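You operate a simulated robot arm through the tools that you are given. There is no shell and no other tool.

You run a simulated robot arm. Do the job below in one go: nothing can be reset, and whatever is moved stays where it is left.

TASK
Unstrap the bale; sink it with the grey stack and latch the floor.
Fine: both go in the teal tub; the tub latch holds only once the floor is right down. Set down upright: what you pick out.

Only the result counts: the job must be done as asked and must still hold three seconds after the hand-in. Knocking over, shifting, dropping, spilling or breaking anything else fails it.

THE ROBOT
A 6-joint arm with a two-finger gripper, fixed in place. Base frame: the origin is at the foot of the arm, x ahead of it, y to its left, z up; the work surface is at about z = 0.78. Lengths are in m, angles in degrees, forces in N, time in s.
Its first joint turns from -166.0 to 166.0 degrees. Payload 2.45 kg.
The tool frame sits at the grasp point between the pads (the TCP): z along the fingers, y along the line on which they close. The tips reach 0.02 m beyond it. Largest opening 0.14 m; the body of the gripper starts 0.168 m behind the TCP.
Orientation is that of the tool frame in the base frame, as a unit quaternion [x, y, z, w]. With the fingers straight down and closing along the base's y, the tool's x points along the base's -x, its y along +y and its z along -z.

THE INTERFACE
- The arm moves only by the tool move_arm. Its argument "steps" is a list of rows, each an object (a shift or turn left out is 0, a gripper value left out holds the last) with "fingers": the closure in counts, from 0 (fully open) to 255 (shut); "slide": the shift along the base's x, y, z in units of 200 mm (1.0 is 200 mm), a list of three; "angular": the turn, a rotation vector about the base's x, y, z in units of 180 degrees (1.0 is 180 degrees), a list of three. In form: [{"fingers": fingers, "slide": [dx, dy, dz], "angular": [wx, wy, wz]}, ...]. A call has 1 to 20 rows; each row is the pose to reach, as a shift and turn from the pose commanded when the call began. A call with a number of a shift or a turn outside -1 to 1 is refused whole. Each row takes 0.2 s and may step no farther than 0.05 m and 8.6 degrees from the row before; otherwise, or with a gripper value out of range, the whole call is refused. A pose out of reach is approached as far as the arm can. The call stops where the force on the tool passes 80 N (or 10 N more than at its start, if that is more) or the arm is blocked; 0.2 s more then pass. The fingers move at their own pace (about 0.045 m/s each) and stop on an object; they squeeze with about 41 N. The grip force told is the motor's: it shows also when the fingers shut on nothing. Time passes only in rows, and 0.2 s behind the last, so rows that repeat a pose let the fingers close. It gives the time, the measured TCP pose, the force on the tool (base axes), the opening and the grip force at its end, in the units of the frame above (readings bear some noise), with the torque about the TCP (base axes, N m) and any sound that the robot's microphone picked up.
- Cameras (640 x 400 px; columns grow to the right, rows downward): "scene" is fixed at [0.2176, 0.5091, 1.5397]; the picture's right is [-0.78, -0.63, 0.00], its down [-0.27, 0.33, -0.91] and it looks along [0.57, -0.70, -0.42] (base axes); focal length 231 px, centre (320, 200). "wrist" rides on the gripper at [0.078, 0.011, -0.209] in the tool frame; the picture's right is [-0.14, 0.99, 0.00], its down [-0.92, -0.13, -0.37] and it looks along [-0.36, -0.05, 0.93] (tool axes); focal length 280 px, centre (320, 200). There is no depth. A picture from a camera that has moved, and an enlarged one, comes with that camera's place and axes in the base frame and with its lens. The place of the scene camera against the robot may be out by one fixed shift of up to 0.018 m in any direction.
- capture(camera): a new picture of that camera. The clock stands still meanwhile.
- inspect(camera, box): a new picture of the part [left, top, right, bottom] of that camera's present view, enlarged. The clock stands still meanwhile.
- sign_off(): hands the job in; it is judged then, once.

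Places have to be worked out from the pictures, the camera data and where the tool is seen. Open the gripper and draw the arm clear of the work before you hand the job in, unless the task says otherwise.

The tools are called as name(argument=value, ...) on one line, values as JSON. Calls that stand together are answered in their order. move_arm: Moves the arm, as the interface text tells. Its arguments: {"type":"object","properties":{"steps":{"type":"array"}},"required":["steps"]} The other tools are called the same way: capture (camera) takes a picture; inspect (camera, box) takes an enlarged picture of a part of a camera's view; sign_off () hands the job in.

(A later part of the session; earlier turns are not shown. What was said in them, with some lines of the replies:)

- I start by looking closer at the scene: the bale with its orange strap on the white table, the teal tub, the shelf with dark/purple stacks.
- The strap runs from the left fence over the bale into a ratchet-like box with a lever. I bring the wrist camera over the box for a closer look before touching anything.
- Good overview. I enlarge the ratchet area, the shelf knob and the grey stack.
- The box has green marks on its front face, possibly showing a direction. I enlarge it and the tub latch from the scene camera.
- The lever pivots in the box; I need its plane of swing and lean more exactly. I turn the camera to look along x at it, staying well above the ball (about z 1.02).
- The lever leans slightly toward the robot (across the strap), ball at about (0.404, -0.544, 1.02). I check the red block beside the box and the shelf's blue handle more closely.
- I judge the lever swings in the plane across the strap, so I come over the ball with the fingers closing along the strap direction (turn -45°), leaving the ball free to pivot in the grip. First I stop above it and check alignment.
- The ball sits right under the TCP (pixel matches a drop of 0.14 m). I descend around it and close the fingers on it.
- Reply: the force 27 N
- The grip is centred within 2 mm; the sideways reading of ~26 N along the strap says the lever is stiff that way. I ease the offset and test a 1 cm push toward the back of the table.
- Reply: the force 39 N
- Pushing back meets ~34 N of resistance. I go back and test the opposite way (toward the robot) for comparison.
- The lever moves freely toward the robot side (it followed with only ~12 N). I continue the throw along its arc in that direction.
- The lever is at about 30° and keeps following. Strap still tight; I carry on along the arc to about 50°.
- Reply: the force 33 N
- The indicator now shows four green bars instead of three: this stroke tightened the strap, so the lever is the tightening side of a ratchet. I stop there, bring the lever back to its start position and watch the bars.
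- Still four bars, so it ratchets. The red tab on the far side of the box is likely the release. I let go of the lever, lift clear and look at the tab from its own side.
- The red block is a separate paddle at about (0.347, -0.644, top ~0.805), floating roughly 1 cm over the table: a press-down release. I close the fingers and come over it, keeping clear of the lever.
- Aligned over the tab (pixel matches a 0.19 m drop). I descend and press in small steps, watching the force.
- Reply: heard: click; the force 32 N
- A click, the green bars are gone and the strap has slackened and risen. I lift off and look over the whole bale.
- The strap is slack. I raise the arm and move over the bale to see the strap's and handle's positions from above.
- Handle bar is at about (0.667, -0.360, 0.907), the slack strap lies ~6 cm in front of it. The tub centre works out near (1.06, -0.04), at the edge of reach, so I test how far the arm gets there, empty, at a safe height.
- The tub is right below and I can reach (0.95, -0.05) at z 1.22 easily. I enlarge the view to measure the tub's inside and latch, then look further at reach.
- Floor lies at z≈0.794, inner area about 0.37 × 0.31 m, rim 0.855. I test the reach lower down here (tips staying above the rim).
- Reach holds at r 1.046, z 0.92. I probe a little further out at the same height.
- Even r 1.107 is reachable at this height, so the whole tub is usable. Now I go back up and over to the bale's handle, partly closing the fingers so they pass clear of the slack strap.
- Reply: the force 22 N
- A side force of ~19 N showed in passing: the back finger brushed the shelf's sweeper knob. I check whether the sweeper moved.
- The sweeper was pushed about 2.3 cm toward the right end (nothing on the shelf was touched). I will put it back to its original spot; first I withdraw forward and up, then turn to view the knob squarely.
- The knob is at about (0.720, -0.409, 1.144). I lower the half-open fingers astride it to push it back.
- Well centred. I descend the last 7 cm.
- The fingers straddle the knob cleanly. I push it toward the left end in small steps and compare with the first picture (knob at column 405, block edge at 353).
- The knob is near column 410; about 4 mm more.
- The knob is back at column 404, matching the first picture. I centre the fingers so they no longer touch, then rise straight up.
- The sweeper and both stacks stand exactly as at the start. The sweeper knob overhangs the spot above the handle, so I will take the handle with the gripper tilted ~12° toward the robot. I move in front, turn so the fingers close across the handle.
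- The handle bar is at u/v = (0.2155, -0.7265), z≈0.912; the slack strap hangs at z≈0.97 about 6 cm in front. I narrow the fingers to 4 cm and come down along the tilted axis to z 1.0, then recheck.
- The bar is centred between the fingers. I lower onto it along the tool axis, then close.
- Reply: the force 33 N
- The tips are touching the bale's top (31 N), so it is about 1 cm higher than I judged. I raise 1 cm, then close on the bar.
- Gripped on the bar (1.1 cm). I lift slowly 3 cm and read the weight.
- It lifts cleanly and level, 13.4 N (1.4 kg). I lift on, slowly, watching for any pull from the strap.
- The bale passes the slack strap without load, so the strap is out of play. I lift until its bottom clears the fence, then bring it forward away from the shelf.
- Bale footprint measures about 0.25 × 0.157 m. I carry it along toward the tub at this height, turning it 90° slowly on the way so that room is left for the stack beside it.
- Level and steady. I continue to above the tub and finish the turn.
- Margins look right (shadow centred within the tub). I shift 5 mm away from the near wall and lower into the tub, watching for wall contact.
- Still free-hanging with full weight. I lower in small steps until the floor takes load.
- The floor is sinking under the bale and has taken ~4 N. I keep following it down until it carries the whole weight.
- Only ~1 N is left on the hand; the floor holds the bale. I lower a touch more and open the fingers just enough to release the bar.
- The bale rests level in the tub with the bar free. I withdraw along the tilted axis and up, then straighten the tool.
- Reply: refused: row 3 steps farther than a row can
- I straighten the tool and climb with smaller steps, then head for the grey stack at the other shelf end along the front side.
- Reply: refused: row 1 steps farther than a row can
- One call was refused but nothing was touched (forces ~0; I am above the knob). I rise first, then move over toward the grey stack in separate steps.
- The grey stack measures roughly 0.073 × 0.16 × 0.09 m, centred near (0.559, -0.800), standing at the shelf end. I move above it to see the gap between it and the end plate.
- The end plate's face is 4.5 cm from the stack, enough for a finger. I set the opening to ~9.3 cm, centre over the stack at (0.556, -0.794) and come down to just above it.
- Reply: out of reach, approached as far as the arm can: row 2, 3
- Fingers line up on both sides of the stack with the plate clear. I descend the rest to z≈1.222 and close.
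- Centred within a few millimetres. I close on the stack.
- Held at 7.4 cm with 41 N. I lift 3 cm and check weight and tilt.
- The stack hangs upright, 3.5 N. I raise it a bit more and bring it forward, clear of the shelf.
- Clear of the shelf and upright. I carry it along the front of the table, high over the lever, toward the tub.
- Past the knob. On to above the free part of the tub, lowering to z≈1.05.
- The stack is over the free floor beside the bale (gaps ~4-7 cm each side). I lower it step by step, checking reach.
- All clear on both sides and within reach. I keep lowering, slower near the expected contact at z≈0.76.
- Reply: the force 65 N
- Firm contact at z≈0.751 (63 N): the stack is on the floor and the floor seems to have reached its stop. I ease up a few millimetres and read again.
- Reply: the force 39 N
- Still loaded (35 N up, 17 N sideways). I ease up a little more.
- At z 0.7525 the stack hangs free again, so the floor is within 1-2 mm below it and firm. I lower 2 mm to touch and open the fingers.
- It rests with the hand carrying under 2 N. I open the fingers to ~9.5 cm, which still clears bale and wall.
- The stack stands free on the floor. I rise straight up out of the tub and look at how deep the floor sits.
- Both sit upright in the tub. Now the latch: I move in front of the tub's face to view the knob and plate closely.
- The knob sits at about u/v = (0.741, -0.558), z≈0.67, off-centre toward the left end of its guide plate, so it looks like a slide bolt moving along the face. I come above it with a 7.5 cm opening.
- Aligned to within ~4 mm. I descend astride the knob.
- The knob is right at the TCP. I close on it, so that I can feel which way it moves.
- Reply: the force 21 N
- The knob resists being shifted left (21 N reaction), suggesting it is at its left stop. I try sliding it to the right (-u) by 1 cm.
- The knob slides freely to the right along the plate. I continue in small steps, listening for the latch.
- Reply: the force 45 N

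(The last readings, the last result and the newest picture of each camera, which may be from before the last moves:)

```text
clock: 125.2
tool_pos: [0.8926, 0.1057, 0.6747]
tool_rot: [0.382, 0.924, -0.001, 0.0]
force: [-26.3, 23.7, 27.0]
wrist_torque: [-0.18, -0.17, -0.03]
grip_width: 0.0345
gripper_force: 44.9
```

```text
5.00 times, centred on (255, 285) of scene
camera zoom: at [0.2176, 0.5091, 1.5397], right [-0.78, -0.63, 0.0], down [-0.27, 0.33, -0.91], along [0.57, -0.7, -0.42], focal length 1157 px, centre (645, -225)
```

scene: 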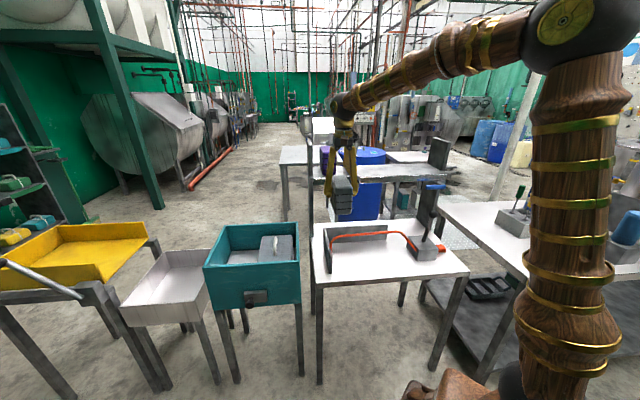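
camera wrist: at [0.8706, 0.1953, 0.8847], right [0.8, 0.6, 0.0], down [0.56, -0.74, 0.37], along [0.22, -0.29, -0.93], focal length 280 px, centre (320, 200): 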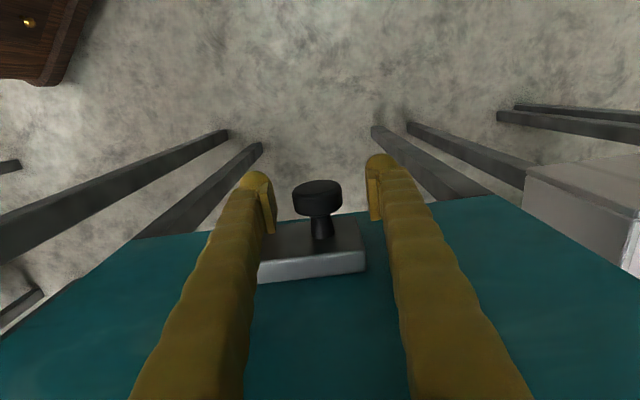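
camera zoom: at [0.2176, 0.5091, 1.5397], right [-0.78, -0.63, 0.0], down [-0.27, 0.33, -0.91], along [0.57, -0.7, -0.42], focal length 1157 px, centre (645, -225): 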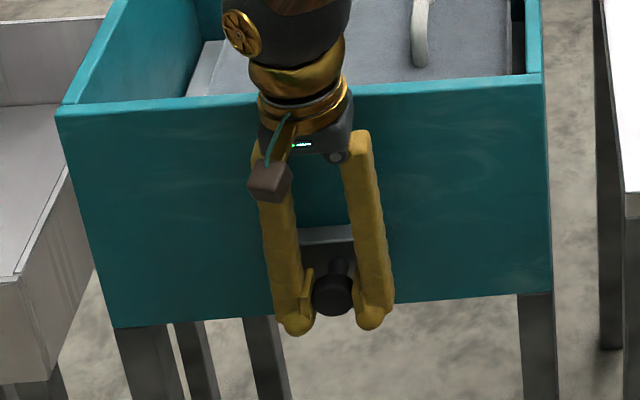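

The knob has moved ~3.4 cm; no click yet and the reaction is growing. I advance a few millimetres more.

move_arm(steps=[{"slide": [-0.007, -0.007, 0]}, {"slide": [-0.014, -0.014, 0]}, {"slide": [-0.014, -0.014, 0]}])

capture(camera="wrist")

```text
clock: 126.0
tool_pos: [0.8898, 0.1026, 0.6757]
tool_rot: [0.383, 0.924, -0.001, 0.0]
force: [-21.2, 16.8, 16.3]
wrist_torque: [-0.14, -0.17, 0.0]
grip_width: 0.0345
gripper_force: 44.8
```

```text
taken
camera wrist: at [0.8431, 0.1669, 0.8844], right [0.8, 0.6, 0.0], down [0.56, -0.74, 0.37], along [0.22, -0.29, -0.93], focal length 280 px, centre (320, 200)
```

wrist: 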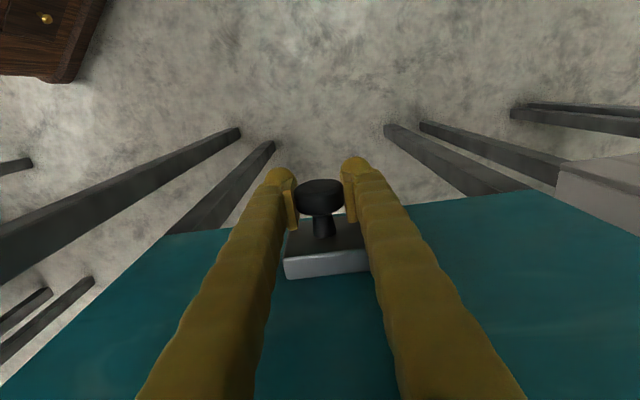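

Still no hard stop along the slide; the reactions are just grip misalignment, so I relax 2 mm outward and up while advancing further.

move_arm(steps=[{"slide": [-0.007, 0.007, 0.008]}, {"slide": [-0.016, -0.002, 0.008]}, {"slide": [-0.026, -0.012, 0.008]}, {"slide": [-0.026, -0.012, 0.008]}])

inspect(camera="scene", box=[215, 245, 295, 325])

```text
clock: 127.0
tool_pos: [0.8858, 0.1025, 0.6765]
tool_rot: [0.383, 0.924, 0.001, 0.001]
force: [49.0, 10.9, -27.0]
wrist_torque: [-0.33, 0.35, -0.27]
grip_width: 0.0346
gripper_force: 44.7
```

```text
5.00 times, centred on (255, 285) of scene
camera zoom: at [0.2176, 0.5091, 1.5397], right [-0.78, -0.63, 0.0], down [-0.27, 0.33, -0.91], along [0.57, -0.7, -0.42], focal length 1157 px, centre (645, -225)
```

zoom: 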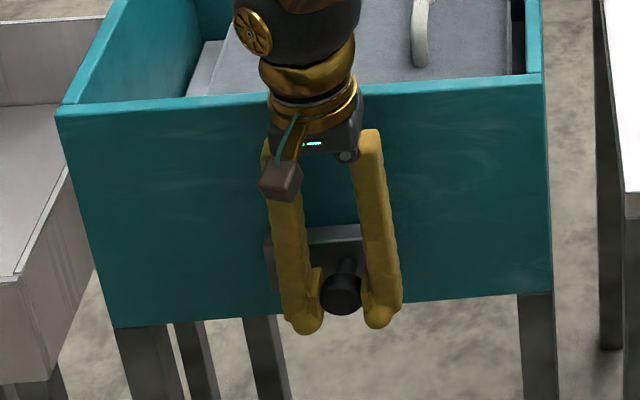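

Now a firm stop along the slide (42 N) after ~4.2 cm of travel. I relieve the load and open the fingers to see whether the bolt stays.

move_arm(steps=[{"slide": [0.012, 0.004, -0.004]}, {"slide": [0.012, 0.004, -0.004]}, {"slide": [0.012, 0.004, -0.004], "fingers": 150}, {"slide": [0.012, 0.004, -0.004], "fingers": 118}, {"slide": [0.012, 0.004, -0.004], "fingers": 118}, {"slide": [0.012, 0.004, -0.004], "fingers": 118}])

capture(camera="wrist")

inspect(camera="scene", box=[215, 245, 295, 325])

```text
clock: 128.4
tool_pos: [0.8842, 0.1027, 0.6755]
tool_rot: [0.382, 0.924, 0.001, -0.001]
force: [-0.2, 0.6, -0.5]
wrist_torque: [0.0, 0.02, 0.03]
grip_width: 0.0753
gripper_force: 0.1
```

```text
taken
camera wrist: at [0.8396, 0.166, 0.8849], right [0.8, 0.6, 0.0], down [0.56, -0.74, 0.37], along [0.22, -0.29, -0.93], focal length 280 px, centre (320, 200)
```

wrist: 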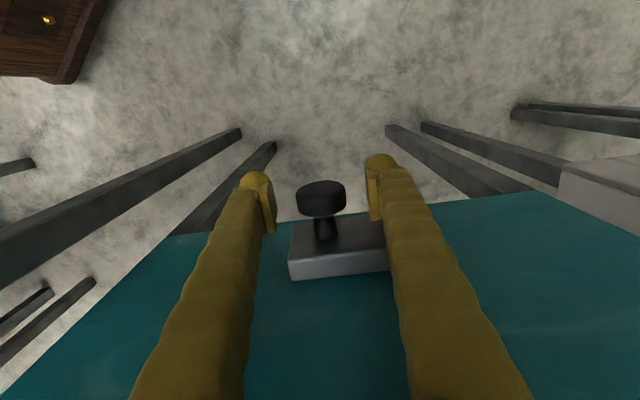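

```text
5.00 times, centred on (255, 285) of scene
camera zoom: at [0.2176, 0.5091, 1.5397], right [-0.78, -0.63, 0.0], down [-0.27, 0.33, -0.91], along [0.57, -0.7, -0.42], focal length 1157 px, centre (645, -225)
```

zoom: 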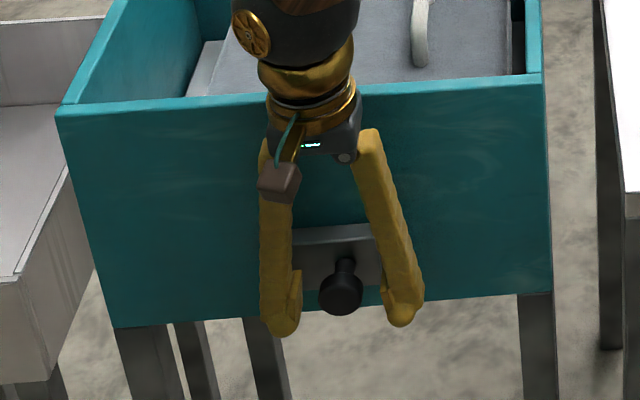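

The knob stays at the right end by itself. No click was reported, so I want to check that the floor is truly right down. I rise and return to the same viewpoint over the tub as before for comparison.

move_arm(steps=[{"slide": [0, 0, 0.1]}, {"slide": [0, 0, 0.25]}, {"slide": [0, 0, 0.45]}, {"slide": [0, 0, 0.65]}, {"slide": [0, 0, 0.85]}, {"slide": [0, 0, 1.0]}])

capture(camera="scene")

inspect(camera="scene", box=[190, 180, 320, 320])

```text
clock: 129.8
tool_pos: [0.886, 0.1036, 0.8764]
tool_rot: [0.382, 0.924, -0.001, 0.0]
force: [-0.2, 0.1, -0.7]
wrist_torque: [0.01, -0.01, 0.0]
grip_width: 0.0751
gripper_force: 0.0
```

```text
taken
```

scene: 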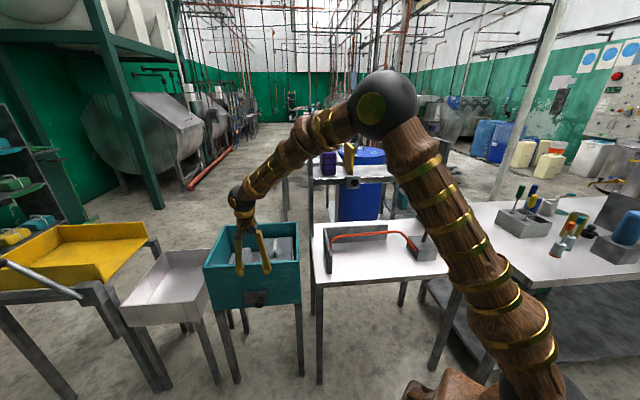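

```text
2.86 times, centred on (255, 250) of scene
camera zoom: at [0.2176, 0.5091, 1.5397], right [-0.78, -0.63, 0.0], down [-0.27, 0.33, -0.91], along [0.57, -0.7, -0.42], focal length 661 px, centre (506, 57)
```

zoom: 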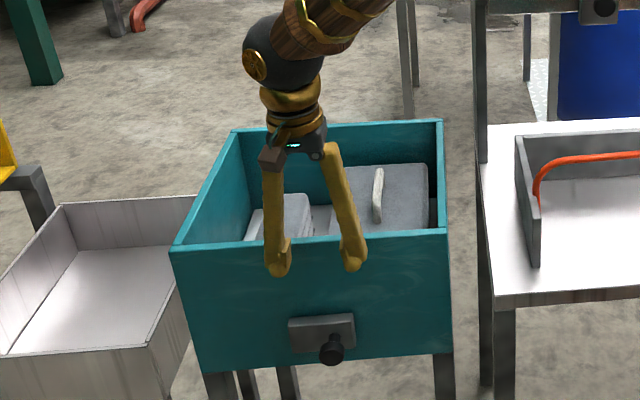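

Bale, stack and floor show no change, and the floor sits at the level it had when pressed against its stop. To be sure the bolt is fully home (my grip may have dragged it back a millimetre), I go down again and push it once more with one finger only.

move_arm(steps=[{"slide": [0, 0, -0.2]}, {"slide": [0, 0, -0.4]}, {"slide": [0, 0, -0.6]}, {"slide": [0, 0, -0.8]}, {"slide": [0, 0, -0.92]}, {"slide": [0, 0, -1.0]}, {"slide": [0, 0, -1.0]}])

capture(camera="wrist")

```text
clock: 131.4
tool_pos: [0.8851, 0.1029, 0.6762]
tool_rot: [0.382, 0.924, 0.0, 0.0]
force: [0.2, 0.6, 0.4]
wrist_torque: [0.02, 0.04, -0.02]
grip_width: 0.0751
gripper_force: 0.1
```

```text
taken
camera wrist: at [0.8398, 0.1657, 0.8848], right [0.8, 0.6, 0.0], down [0.56, -0.74, 0.37], along [0.22, -0.29, -0.93], focal length 280 px, centre (320, 200)
```

wrist: 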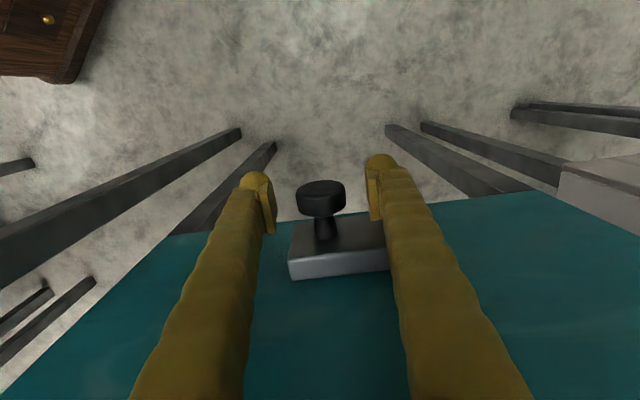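

move_arm(steps=[{"slide": [-0.03, -0.03, 0]}, {"slide": [-0.06, -0.06, 0]}, {"slide": [-0.07, -0.07, 0]}, {"slide": [-0.078, -0.078, 0]}, {"slide": [-0.083, -0.083, 0]}, {"slide": [-0.083, -0.083, 0]}])

capture(camera="wrist")

```text
clock: 132.8
tool_pos: [0.8695, 0.0864, 0.6761]
tool_rot: [0.382, 0.924, 0.001, 0.0]
force: [8.4, 14.8, -2.4]
wrist_torque: [-0.2, 0.06, 0.11]
grip_width: 0.0853
gripper_force: 7.9
```

```text
taken
camera wrist: at [0.8239, 0.1495, 0.8857], right [0.8, 0.6, 0.0], down [0.56, -0.74, 0.37], along [0.22, -0.29, -0.93], focal length 280 px, centre (320, 200)
```

wrist: 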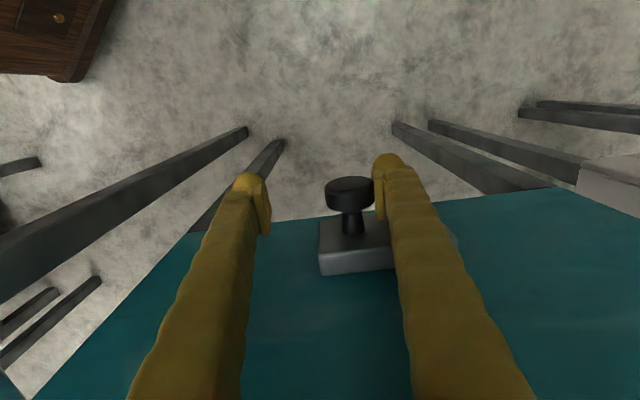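

The bolt is against its end stop (16 N, finger yielding). I back off without dragging it, rise, and then press down gently on the stack's top to make sure the floor is fully seated under the latch.

move_arm(steps=[{"slide": [0.03, 0.03, 0]}, {"slide": [0.07, 0.07, 0]}, {"slide": [0.07, 0.07, 0.2]}, {"slide": [0.07, 0.07, 0.4]}, {"slide": [0.07, 0.07, 0.6]}, {"slide": [0.07, 0.07, 0.8]}, {"slide": [0.07, 0.07, 1.0]}])

inspect(camera="scene", box=[215, 245, 295, 325])

```text
clock: 134.4
tool_pos: [0.8829, 0.1007, 0.8748]
tool_rot: [0.383, 0.924, -0.001, 0.001]
force: [0.2, 0.3, 0.1]
wrist_torque: [0.03, 0.0, 0.01]
grip_width: 0.0751
gripper_force: 0.0
```

```text
5.00 times, centred on (255, 285) of scene
camera zoom: at [0.2176, 0.5091, 1.5397], right [-0.78, -0.63, 0.0], down [-0.27, 0.33, -0.91], along [0.57, -0.7, -0.42], focal length 1157 px, centre (645, -225)
```

zoom: 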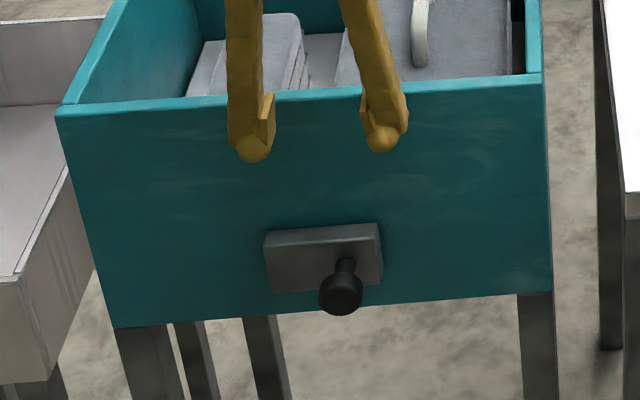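

The bolt's travel is now mirror-symmetric on its plate, i.e. full. I rise, close the fingers and go over the stack for a gentle press.

move_arm(steps=[{"slide": [0, 0, 0.2], "fingers": 255}, {"slide": [0, 0, 0.4], "fingers": 255}, {"slide": [0, 0, 0.6], "fingers": 255}, {"slide": [0.15, -0.05, 0.7], "fingers": 255}, {"slide": [0.3, -0.1, 0.7], "fingers": 255}, {"slide": [0.45, -0.15, 0.7], "fingers": 255}, {"slide": [0.6, -0.2, 0.7], "fingers": 255}, {"slide": [0.75, -0.25, 0.7], "fingers": 255}, {"slide": [0.9, -0.29, 0.7], "fingers": 255}, {"slide": [1.0, -0.3115, 0.7], "fingers": 255}])

capture(camera="wrist")

```text
clock: 136.6
tool_pos: [1.0815, 0.0375, 1.0156]
tool_rot: [0.383, 0.924, 0.0, 0.001]
force: [0.6, 0.3, 0.6]
wrist_torque: [0.0, -0.05, 0.0]
grip_width: 0.0
gripper_force: 29.4
```

```text
taken
camera wrist: at [1.0357, 0.0999, 1.2253], right [0.8, 0.6, 0.0], down [0.56, -0.74, 0.37], along [0.22, -0.29, -0.93], focal length 280 px, centre (320, 200)
```

wrist: 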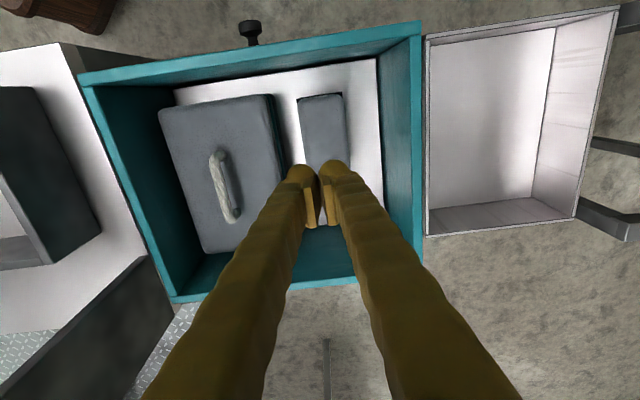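

move_arm(steps=[{"slide": [0.046, 0.0035, -0.15]}, {"slide": [0.046, 0.0035, -0.3]}, {"slide": [0.046, 0.0035, -0.45]}, {"slide": [0.046, 0.0035, -0.6]}, {"slide": [0.046, 0.0035, -0.75]}, {"slide": [0.046, 0.0035, -0.88]}, {"slide": [0.046, 0.0035, -0.95]}, {"slide": [0.046, 0.0035, -0.98]}, {"slide": [0.046, 0.0035, -1.0]}, {"slide": [0.046, 0.0035, -1.0]}])

capture(camera="wrist")

```text
clock: 138.8
tool_pos: [1.0946, 0.0375, 0.8194]
tool_rot: [0.381, 0.924, 0.001, 0.001]
force: [-11.8, 9.3, 41.5]
wrist_torque: [0.21, 0.26, 0.02]
grip_width: 0.0062
gripper_force: 28.9
```

```text
taken
camera wrist: at [1.0469, 0.1011, 1.0282], right [0.8, 0.6, 0.0], down [0.56, -0.74, 0.37], along [0.22, -0.29, -0.93], focal length 280 px, centre (320, 200)
```

wrist: 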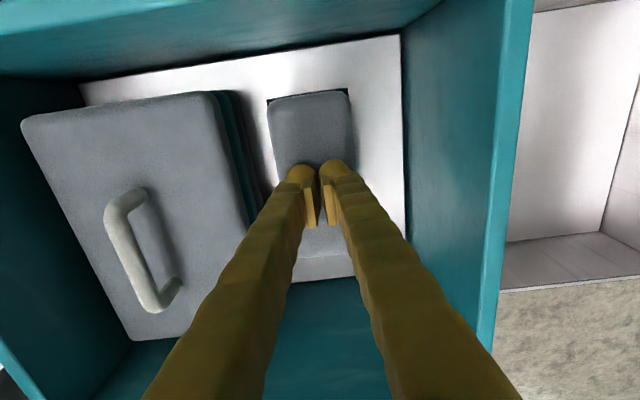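

The floor is rigid under 41 N, i.e. on its stop. As the final proof that the latch holds, I will lift the stack briefly by a centimetre or two and see whether the floor with the bale stays down. First I rise and reopen the fingers above it.

move_arm(steps=[{"slide": [0, 0, 0.05]}, {"slide": [0, 0, 0.2]}, {"slide": [0, 0, 0.4]}, {"slide": [0, 0, 0.6]}, {"slide": [-0.019, 0.014, 0.7], "fingers": 82}, {"slide": [-0.019, 0.014, 0.7], "fingers": 82}, {"slide": [-0.019, 0.014, 0.7], "fingers": 82}, {"slide": [-0.019, 0.014, 0.7], "fingers": 82}, {"slide": [-0.019, 0.014, 0.7], "fingers": 82}, {"slide": [-0.019, 0.014, 0.7], "fingers": 82}])

capture(camera="wrist")

inspect(camera="scene", box=[235, 215, 305, 270])

```text
clock: 141.0
tool_pos: [1.0887, 0.0415, 0.9555]
tool_rot: [0.384, 0.924, 0.0, 0.0]
force: [-0.3, 0.0, -0.7]
wrist_torque: [-0.01, -0.02, -0.01]
grip_width: 0.0945
gripper_force: 0.1
```

```text
taken
camera wrist: at [1.043, 0.1052, 1.1651], right [0.8, 0.6, 0.0], down [0.56, -0.74, 0.37], along [0.22, -0.29, -0.93], focal length 280 px, centre (320, 200)
```

wrist: 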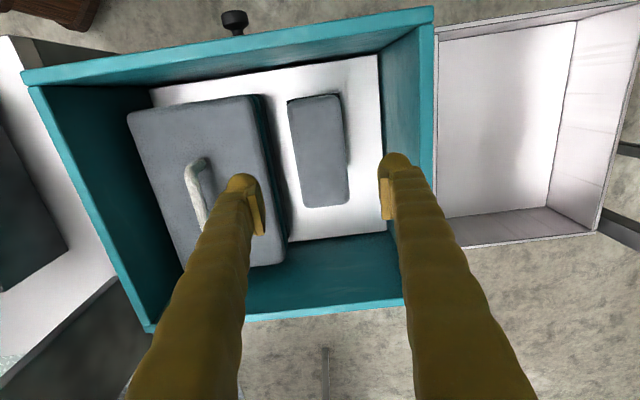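

```text
7.27 times, centred on (270, 242) of scene
camera zoom: at [0.2176, 0.5091, 1.5397], right [-0.78, -0.63, 0.0], down [-0.27, 0.33, -0.91], along [0.57, -0.7, -0.42], focal length 1682 px, centre (684, -109)
```

zoom: 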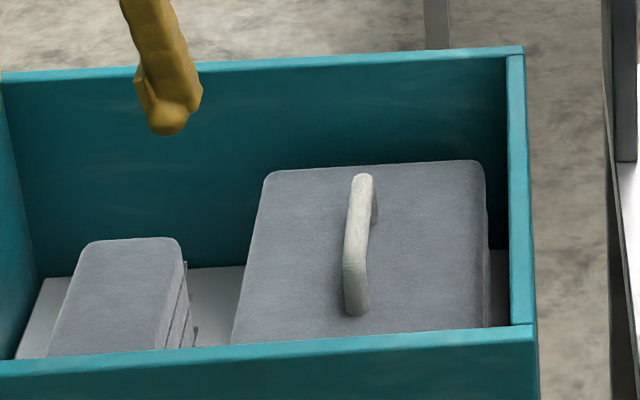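

I have a sharp reference of the bale and handle in the tub now. I descend around the stack again (fingers clear both sides) and grip it.

move_arm(steps=[{"slide": [0, 0, -0.2]}, {"slide": [0, 0, -0.4]}, {"slide": [0, 0, -0.6]}, {"slide": [0, 0, -0.75]}, {"slide": [0, 0, -0.9]}, {"slide": [0, 0, -1.0]}, {"slide": [0, 0, -1.0]}])

capture(camera="wrist")

```text
clock: 142.6
tool_pos: [1.088, 0.0426, 0.7565]
tool_rot: [0.383, 0.924, 0.0, 0.0]
force: [-0.6, -0.6, -0.1]
wrist_torque: [-0.03, 0.0, -0.04]
grip_width: 0.0952
gripper_force: 0.1
```

```text
taken
camera wrist: at [1.0417, 0.1053, 0.9657], right [0.8, 0.6, 0.0], down [0.56, -0.74, 0.37], along [0.22, -0.29, -0.93], focal length 280 px, centre (320, 200)
```

wrist: 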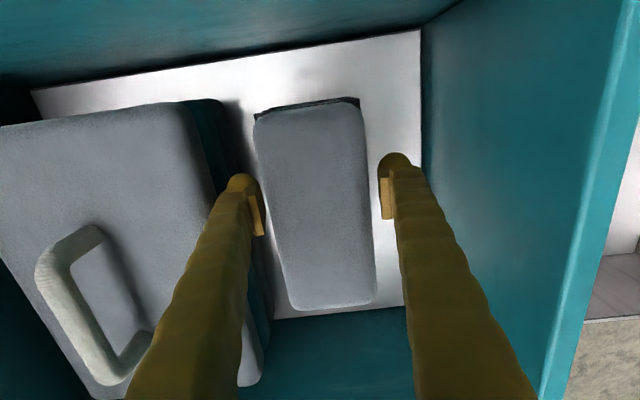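

move_arm(steps=[{"fingers": 255}, {"fingers": 255}, {"fingers": 255}, {"fingers": 255}, {"slide": [0, 0, 0.02], "fingers": 255}, {"slide": [0, 0, 0.05], "fingers": 255}, {"slide": [0, 0, 0.08], "fingers": 255}, {"slide": [0, 0, 0.08], "fingers": 255}])

inspect(camera="scene", box=[235, 215, 305, 270])

capture(camera="wrist")

```text
clock: 144.4
tool_pos: [1.0886, 0.0414, 0.7724]
tool_rot: [0.383, 0.924, 0.0, 0.0]
force: [-0.6, -0.4, -2.8]
wrist_torque: [0.02, 0.0, 0.01]
grip_width: 0.0744
gripper_force: 41.3
```

```text
7.27 times, centred on (270, 242) of scene
camera zoom: at [0.2176, 0.5091, 1.5397], right [-0.78, -0.63, 0.0], down [-0.27, 0.33, -0.91], along [0.57, -0.7, -0.42], focal length 1682 px, centre (684, -109)
```

zoom: 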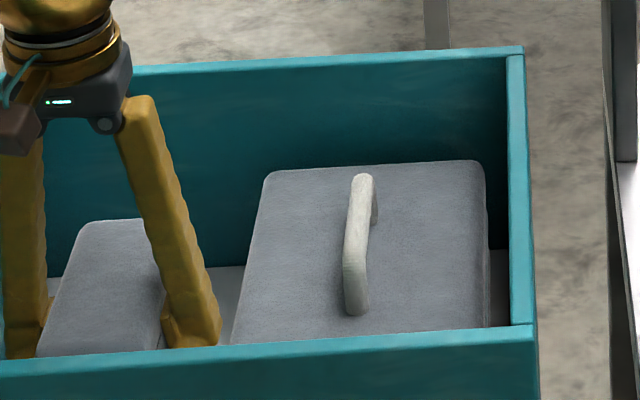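

```text
taken
camera wrist: at [1.043, 0.1041, 0.9817], right [0.8, 0.6, 0.0], down [0.56, -0.74, 0.37], along [0.22, -0.29, -0.93], focal length 280 px, centre (320, 200)
```

wrist: 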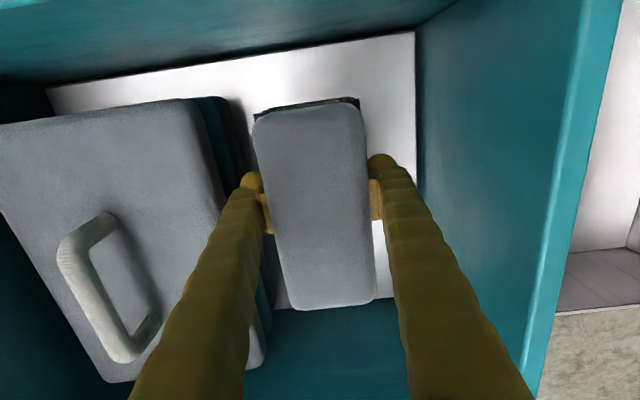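

With the stack lifted the bale and floor did not rise at all: the latch holds (or at least the floor stays). I set the stack back down at the same spot and release it.

move_arm(steps=[{"slide": [0, 0, -0.03]}, {"slide": [0, 0, -0.06]}, {"slide": [0, 0, -0.075]}, {"slide": [0, 0, -0.08]}, {"slide": [0, 0, -0.08]}])

```text
clock: 145.6
tool_pos: [1.0896, 0.0415, 0.756]
tool_rot: [0.383, 0.924, 0.0, 0.001]
force: [0.1, 1.7, 0.2]
wrist_torque: [-0.07, 0.02, 0.0]
grip_width: 0.0743
gripper_force: 40.9
```

The stack is back on the floor with no load on the hand. I open the fingers and rise.

move_arm(steps=[{"fingers": 150}, {"fingers": 82}, {"fingers": 82}, {"fingers": 82}, {"slide": [0, 0, 0.1], "fingers": 82}, {"slide": [0, 0, 0.25], "fingers": 82}, {"slide": [0, 0, 0.45], "fingers": 82}, {"slide": [0, 0, 0.65], "fingers": 82}, {"slide": [0, 0, 0.85], "fingers": 82}, {"slide": [0, 0, 1.0], "fingers": 82}])

capture(camera="wrist")

inspect(camera="scene", box=[235, 215, 305, 270])

```text
clock: 147.8
tool_pos: [1.0886, 0.0396, 0.9565]
tool_rot: [0.383, 0.924, -0.001, -0.002]
force: [0.3, -0.2, -0.2]
wrist_torque: [0.0, -0.01, 0.03]
grip_width: 0.095
gripper_force: 0.0
```

```text
taken
camera wrist: at [1.0427, 0.1035, 1.1657], right [0.8, 0.6, 0.0], down [0.56, -0.74, 0.37], along [0.22, -0.29, -0.93], focal length 280 px, centre (320, 200)
```

wrist: 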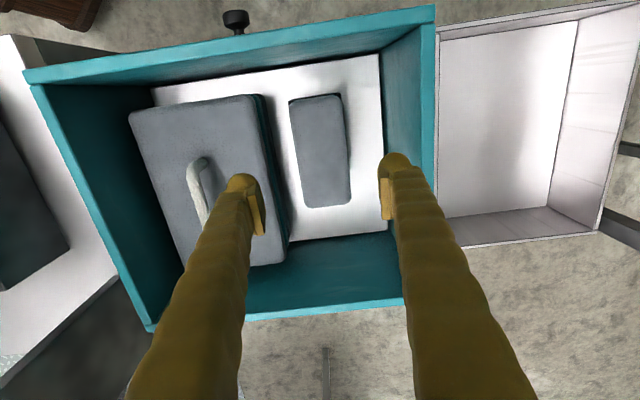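

```text
7.27 times, centred on (270, 242) of scene
camera zoom: at [0.2176, 0.5091, 1.5397], right [-0.78, -0.63, 0.0], down [-0.27, 0.33, -0.91], along [0.57, -0.7, -0.42], focal length 1682 px, centre (684, -109)
```

zoom: 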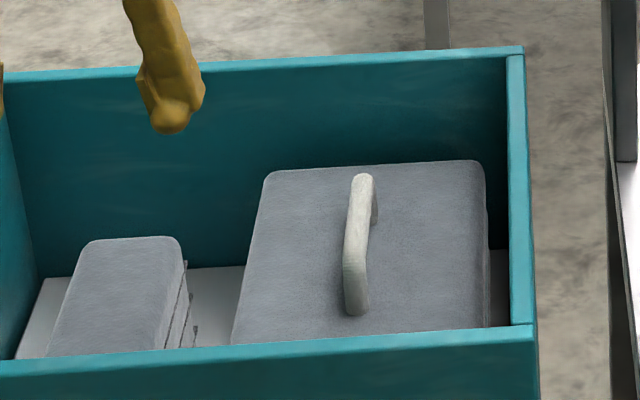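

Everything is back as it was. For a decisive latch check I move over the bale's handle: a 1 cm lift of the bale will show by the force whether the floor is held down.

move_arm(steps=[{"slide": [-0.09, -0.145, 0], "fingers": 164}, {"slide": [-0.18, -0.29, 0], "fingers": 164}, {"slide": [-0.27, -0.435, 0], "fingers": 164}, {"slide": [-0.36, -0.58, 0], "fingers": 164}, {"slide": [-0.4445, -0.7205, 0], "fingers": 164}, {"slide": [-0.4445, -0.7205, 0], "fingers": 164}])

capture(camera="wrist")

```text
clock: 149.2
tool_pos: [1.0004, -0.1044, 0.9571]
tool_rot: [0.383, 0.924, 0.0, 0.0]
force: [-0.3, 0.6, -0.2]
wrist_torque: [-0.02, 0.01, 0.04]
grip_width: 0.0499
gripper_force: 0.0
```

```text
taken
camera wrist: at [0.9534, -0.0405, 1.1661], right [0.8, 0.6, 0.0], down [0.56, -0.74, 0.37], along [0.22, -0.29, -0.93], focal length 280 px, centre (320, 200)
```

wrist: 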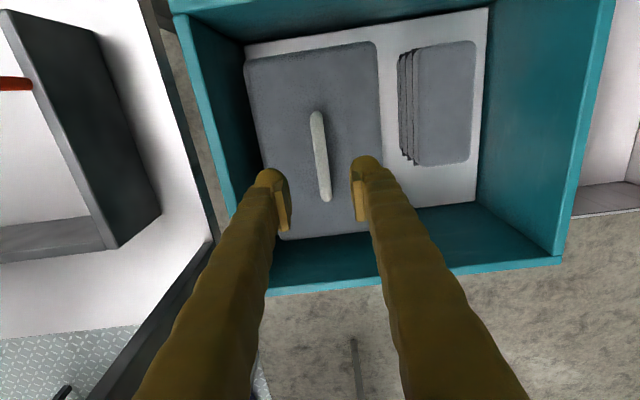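

The bar is centred under the TCP. I descend to it and close.

move_arm(steps=[{"slide": [0, 0, -0.15]}, {"slide": [0, 0, -0.3]}, {"slide": [0, 0, -0.45]}, {"slide": [0, 0, -0.55]}, {"slide": [0, 0, -0.6]}, {"slide": [0, 0, -0.6]}])

capture(camera="wrist")

```text
clock: 150.6
tool_pos: [1.0016, -0.1028, 0.8359]
tool_rot: [0.382, 0.924, 0.0, 0.0]
force: [0.3, 0.5, -0.3]
wrist_torque: [-0.04, -0.03, 0.01]
grip_width: 0.05
gripper_force: 0.1
```

```text
taken
camera wrist: at [0.955, -0.0392, 1.0446], right [0.8, 0.6, 0.0], down [0.56, -0.74, 0.37], along [0.22, -0.29, -0.93], focal length 280 px, centre (320, 200)
```

wrist: 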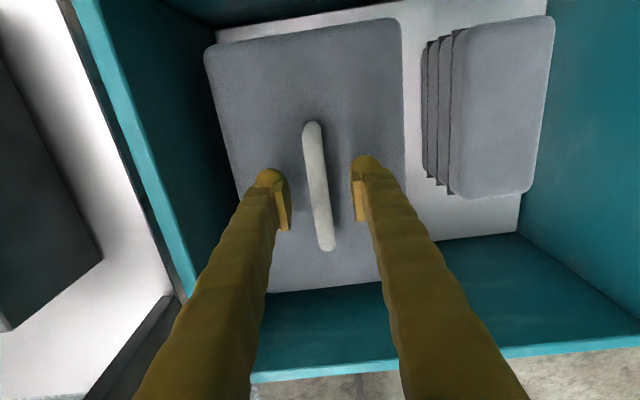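

move_arm(steps=[{"fingers": 255}, {"fingers": 255}, {"fingers": 255}, {"fingers": 255}, {"slide": [0, 0, 0.015], "fingers": 255}, {"slide": [0, 0, 0.03], "fingers": 255}, {"slide": [0, 0, 0.04], "fingers": 255}, {"slide": [0, 0, 0.04], "fingers": 255}])

inspect(camera="scene", box=[235, 215, 305, 270])

```text
clock: 152.4
tool_pos: [1.0, -0.1029, 0.843]
tool_rot: [0.383, 0.924, 0.0, 0.0]
force: [-0.2, 0.4, -13.0]
wrist_torque: [0.07, 0.02, -0.02]
grip_width: 0.0146
gripper_force: 40.8
```

```text
7.27 times, centred on (270, 242) of scene
camera zoom: at [0.2176, 0.5091, 1.5397], right [-0.78, -0.63, 0.0], down [-0.27, 0.33, -0.91], along [0.57, -0.7, -0.42], focal length 1682 px, centre (684, -109)
```

zoom: 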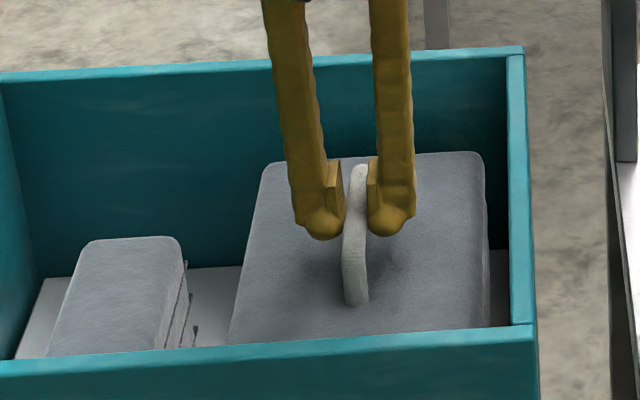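

Decisive: with the whole bale (13 N) lifted 8 mm the floor and stack stayed down, so the latch is holding. I lower the bale back and release it.

move_arm(steps=[{"slide": [0, 0, -0.015]}, {"slide": [0, 0, -0.03]}, {"slide": [0, 0, -0.04]}, {"slide": [0, 0, -0.042]}, {"slide": [0, 0, -0.042]}])

```text
clock: 153.6
tool_pos: [1.0017, -0.1024, 0.8354]
tool_rot: [0.383, 0.924, 0.0, 0.001]
force: [1.8, 0.6, -8.8]
wrist_torque: [0.33, 0.26, -0.02]
grip_width: 0.0145
gripper_force: 41.1
```

move_arm(steps=[{"slide": [0, 0, -0.004]}, {"slide": [0, 0, -0.008]}, {"slide": [0, 0, -0.008]}])

```text
clock: 154.4
tool_pos: [0.9999, -0.1038, 0.8357]
tool_rot: [0.383, 0.924, -0.001, 0.001]
force: [-8.6, 2.5, 18.4]
wrist_torque: [0.16, 0.24, -0.02]
grip_width: 0.0144
gripper_force: 41.0
```

The bale is on the floor (slight press). I ease up 1 mm and open the fingers, then rise straight up.

move_arm(steps=[{"slide": [0, 0, 0.004]}, {"slide": [0, 0, 0.004], "fingers": 200}, {"slide": [0, 0, 0.004], "fingers": 164}, {"slide": [0, 0, 0.004], "fingers": 164}, {"slide": [0, 0, 0.004], "fingers": 164}])

move_arm(steps=[{"slide": [0, 0, 0.08]}, {"slide": [0, 0, 0.2]}, {"slide": [0, 0, 0.4]}, {"slide": [0, 0, 0.6]}, {"slide": [0, 0, 0.8]}, {"slide": [0, 0, 1.0]}])

capture(camera="wrist")

inspect(camera="scene", box=[190, 180, 320, 320])

```text
clock: 155.6
tool_pos: [1.0004, -0.1022, 0.8336]
tool_rot: [0.383, 0.924, 0.001, 0.0]
force: [-0.5, -0.3, 0.1]
wrist_torque: [-0.04, -0.01, 0.02]
grip_width: 0.0497
gripper_force: 0.1
```

```text
clock: 157.0
tool_pos: [0.9998, -0.1031, 1.0351]
tool_rot: [0.383, 0.924, 0.0, -0.001]
force: [-0.5, 0.3, 0.4]
wrist_torque: [0.03, 0.03, -0.03]
grip_width: 0.05
gripper_force: 0.1
```

```text
taken
camera wrist: at [0.9537, -0.0406, 1.245], right [0.8, 0.6, 0.0], down [0.56, -0.74, 0.37], along [0.22, -0.29, -0.93], focal length 280 px, centre (320, 200)
```

wrist: 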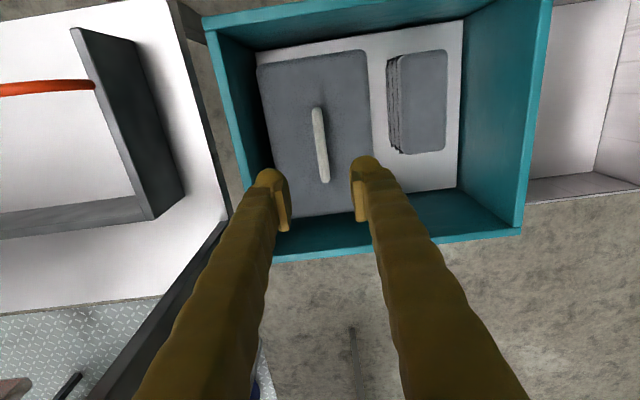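

```text
2.86 times, centred on (255, 250) of scene
camera zoom: at [0.2176, 0.5091, 1.5397], right [-0.78, -0.63, 0.0], down [-0.27, 0.33, -0.91], along [0.57, -0.7, -0.42], focal length 661 px, centre (506, 57)
```

zoom: 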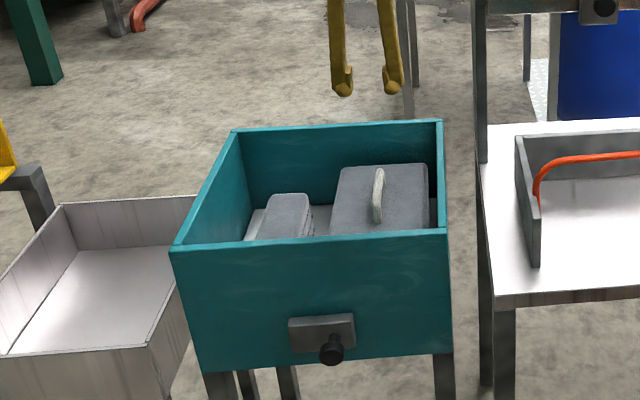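

Bale and stack stand upright in the tub, latch closed. I open the hand fully and draw the arm up and back, clear of everything.

move_arm(steps=[{"slide": [0, 0, 0.2], "fingers": 0}, {"slide": [0, 0, 0.4], "fingers": 0}, {"slide": [-0.05, 0.05, 0.6], "fingers": 0}, {"slide": [-0.15, 0.1, 0.8], "fingers": 0}, {"slide": [-0.25, 0.15, 1.0], "fingers": 0}, {"slide": [-0.45, 0.2, 1.0], "fingers": 0}, {"slide": [-0.65, 0.2, 1.0], "fingers": 0}, {"slide": [-0.85, 0.2, 1.0], "fingers": 0}, {"slide": [-1.0, 0.2, 1.0], "fingers": 0}])

move_arm(steps=[{"slide": [-0.15, 0, 0.15]}, {"slide": [-0.3, 0, 0.3]}, {"slide": [-0.45, 0, 0.45]}, {"slide": [-0.6, 0, 0.6]}, {"slide": [-0.7, 0, 0.7]}, {"slide": [-0.7, 0, 0.7]}])

capture(camera="scene")

inspect(camera="scene", box=[300, 120, 480, 290])

inspect(camera="scene", box=[190, 180, 320, 320])

```text
clock: 159.0
tool_pos: [0.8002, -0.0625, 1.2339]
tool_rot: [0.382, 0.924, 0.001, 0.001]
force: [0.6, 0.0, -0.2]
wrist_torque: [0.02, 0.03, 0.03]
grip_width: 0.14
gripper_force: 0.1
```

```text
clock: 160.4
tool_pos: [0.6601, -0.0636, 1.374]
tool_rot: [0.383, 0.924, 0.001, -0.001]
force: [-0.1, 0.5, 0.4]
wrist_torque: [-0.01, -0.01, 0.01]
grip_width: 0.1399
gripper_force: 0.1
```

```text
taken
```

scene: 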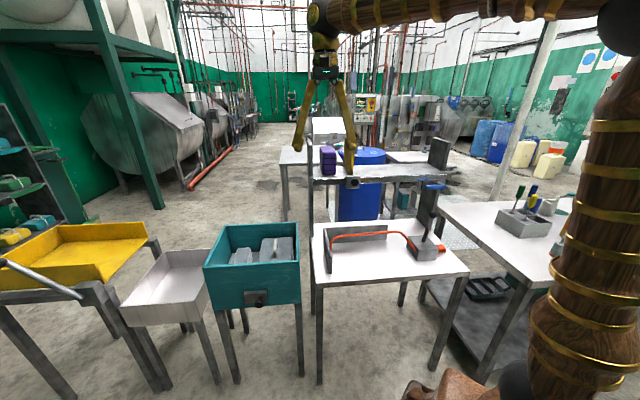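

```text
2.35 times, centred on (390, 205) of scene
camera zoom: at [0.2176, 0.5091, 1.5397], right [-0.78, -0.63, 0.0], down [-0.27, 0.33, -0.91], along [0.57, -0.7, -0.42], focal length 544 px, centre (155, 188)
```

zoom: 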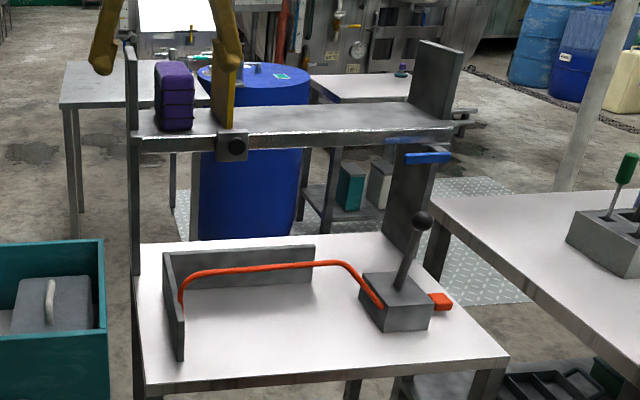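

```text
2.86 times, centred on (255, 250) of scene
camera zoom: at [0.2176, 0.5091, 1.5397], right [-0.78, -0.63, 0.0], down [-0.27, 0.33, -0.91], along [0.57, -0.7, -0.42], focal length 661 px, centre (506, 57)
```

zoom: 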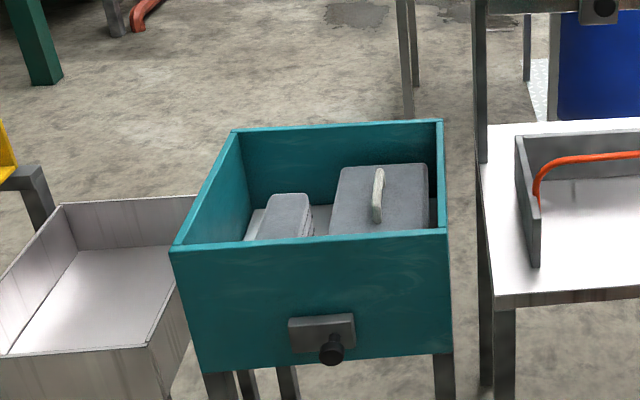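

The strap is slack, and the bale and grey stack stand upright in the tub on the lowered floor. The bolt is at its closed end and proven to hold. Purple stack and sweeper are where they were, and the arm is open and clear. I hand in.

sign_off()

```text
The job is handed in.
```

The job is handed in. The bale is unstrapped, and it stands upright with the grey stack in the teal tub. The tub floor is right down and latched.

- **Strap:** Pressing the red tab beside the ratchet box released it with a click, and the strap went slack. My first try was the lever, which tightened the strap by one notch (three green bars to four), so I put the lever back and used the tab.
- **Tub and latch:** The latch knob is at the closed end of its slide. I heard no click there, so I tested it. I lifted the stack about 1.5 cm and then the whole bale about 8 mm, and the floor stayed down both times. Both were set back in place.
- **Sweeper knocked and put back:** While moving over the table I brushed the knob of the yellow sweeper on the shelf and pushed it about 2.3 cm. It touched nothing else. I pushed it back, and it now matches the first picture.

The purple stack is where it was at the start. The gripper is open and the arm is clear of the work.
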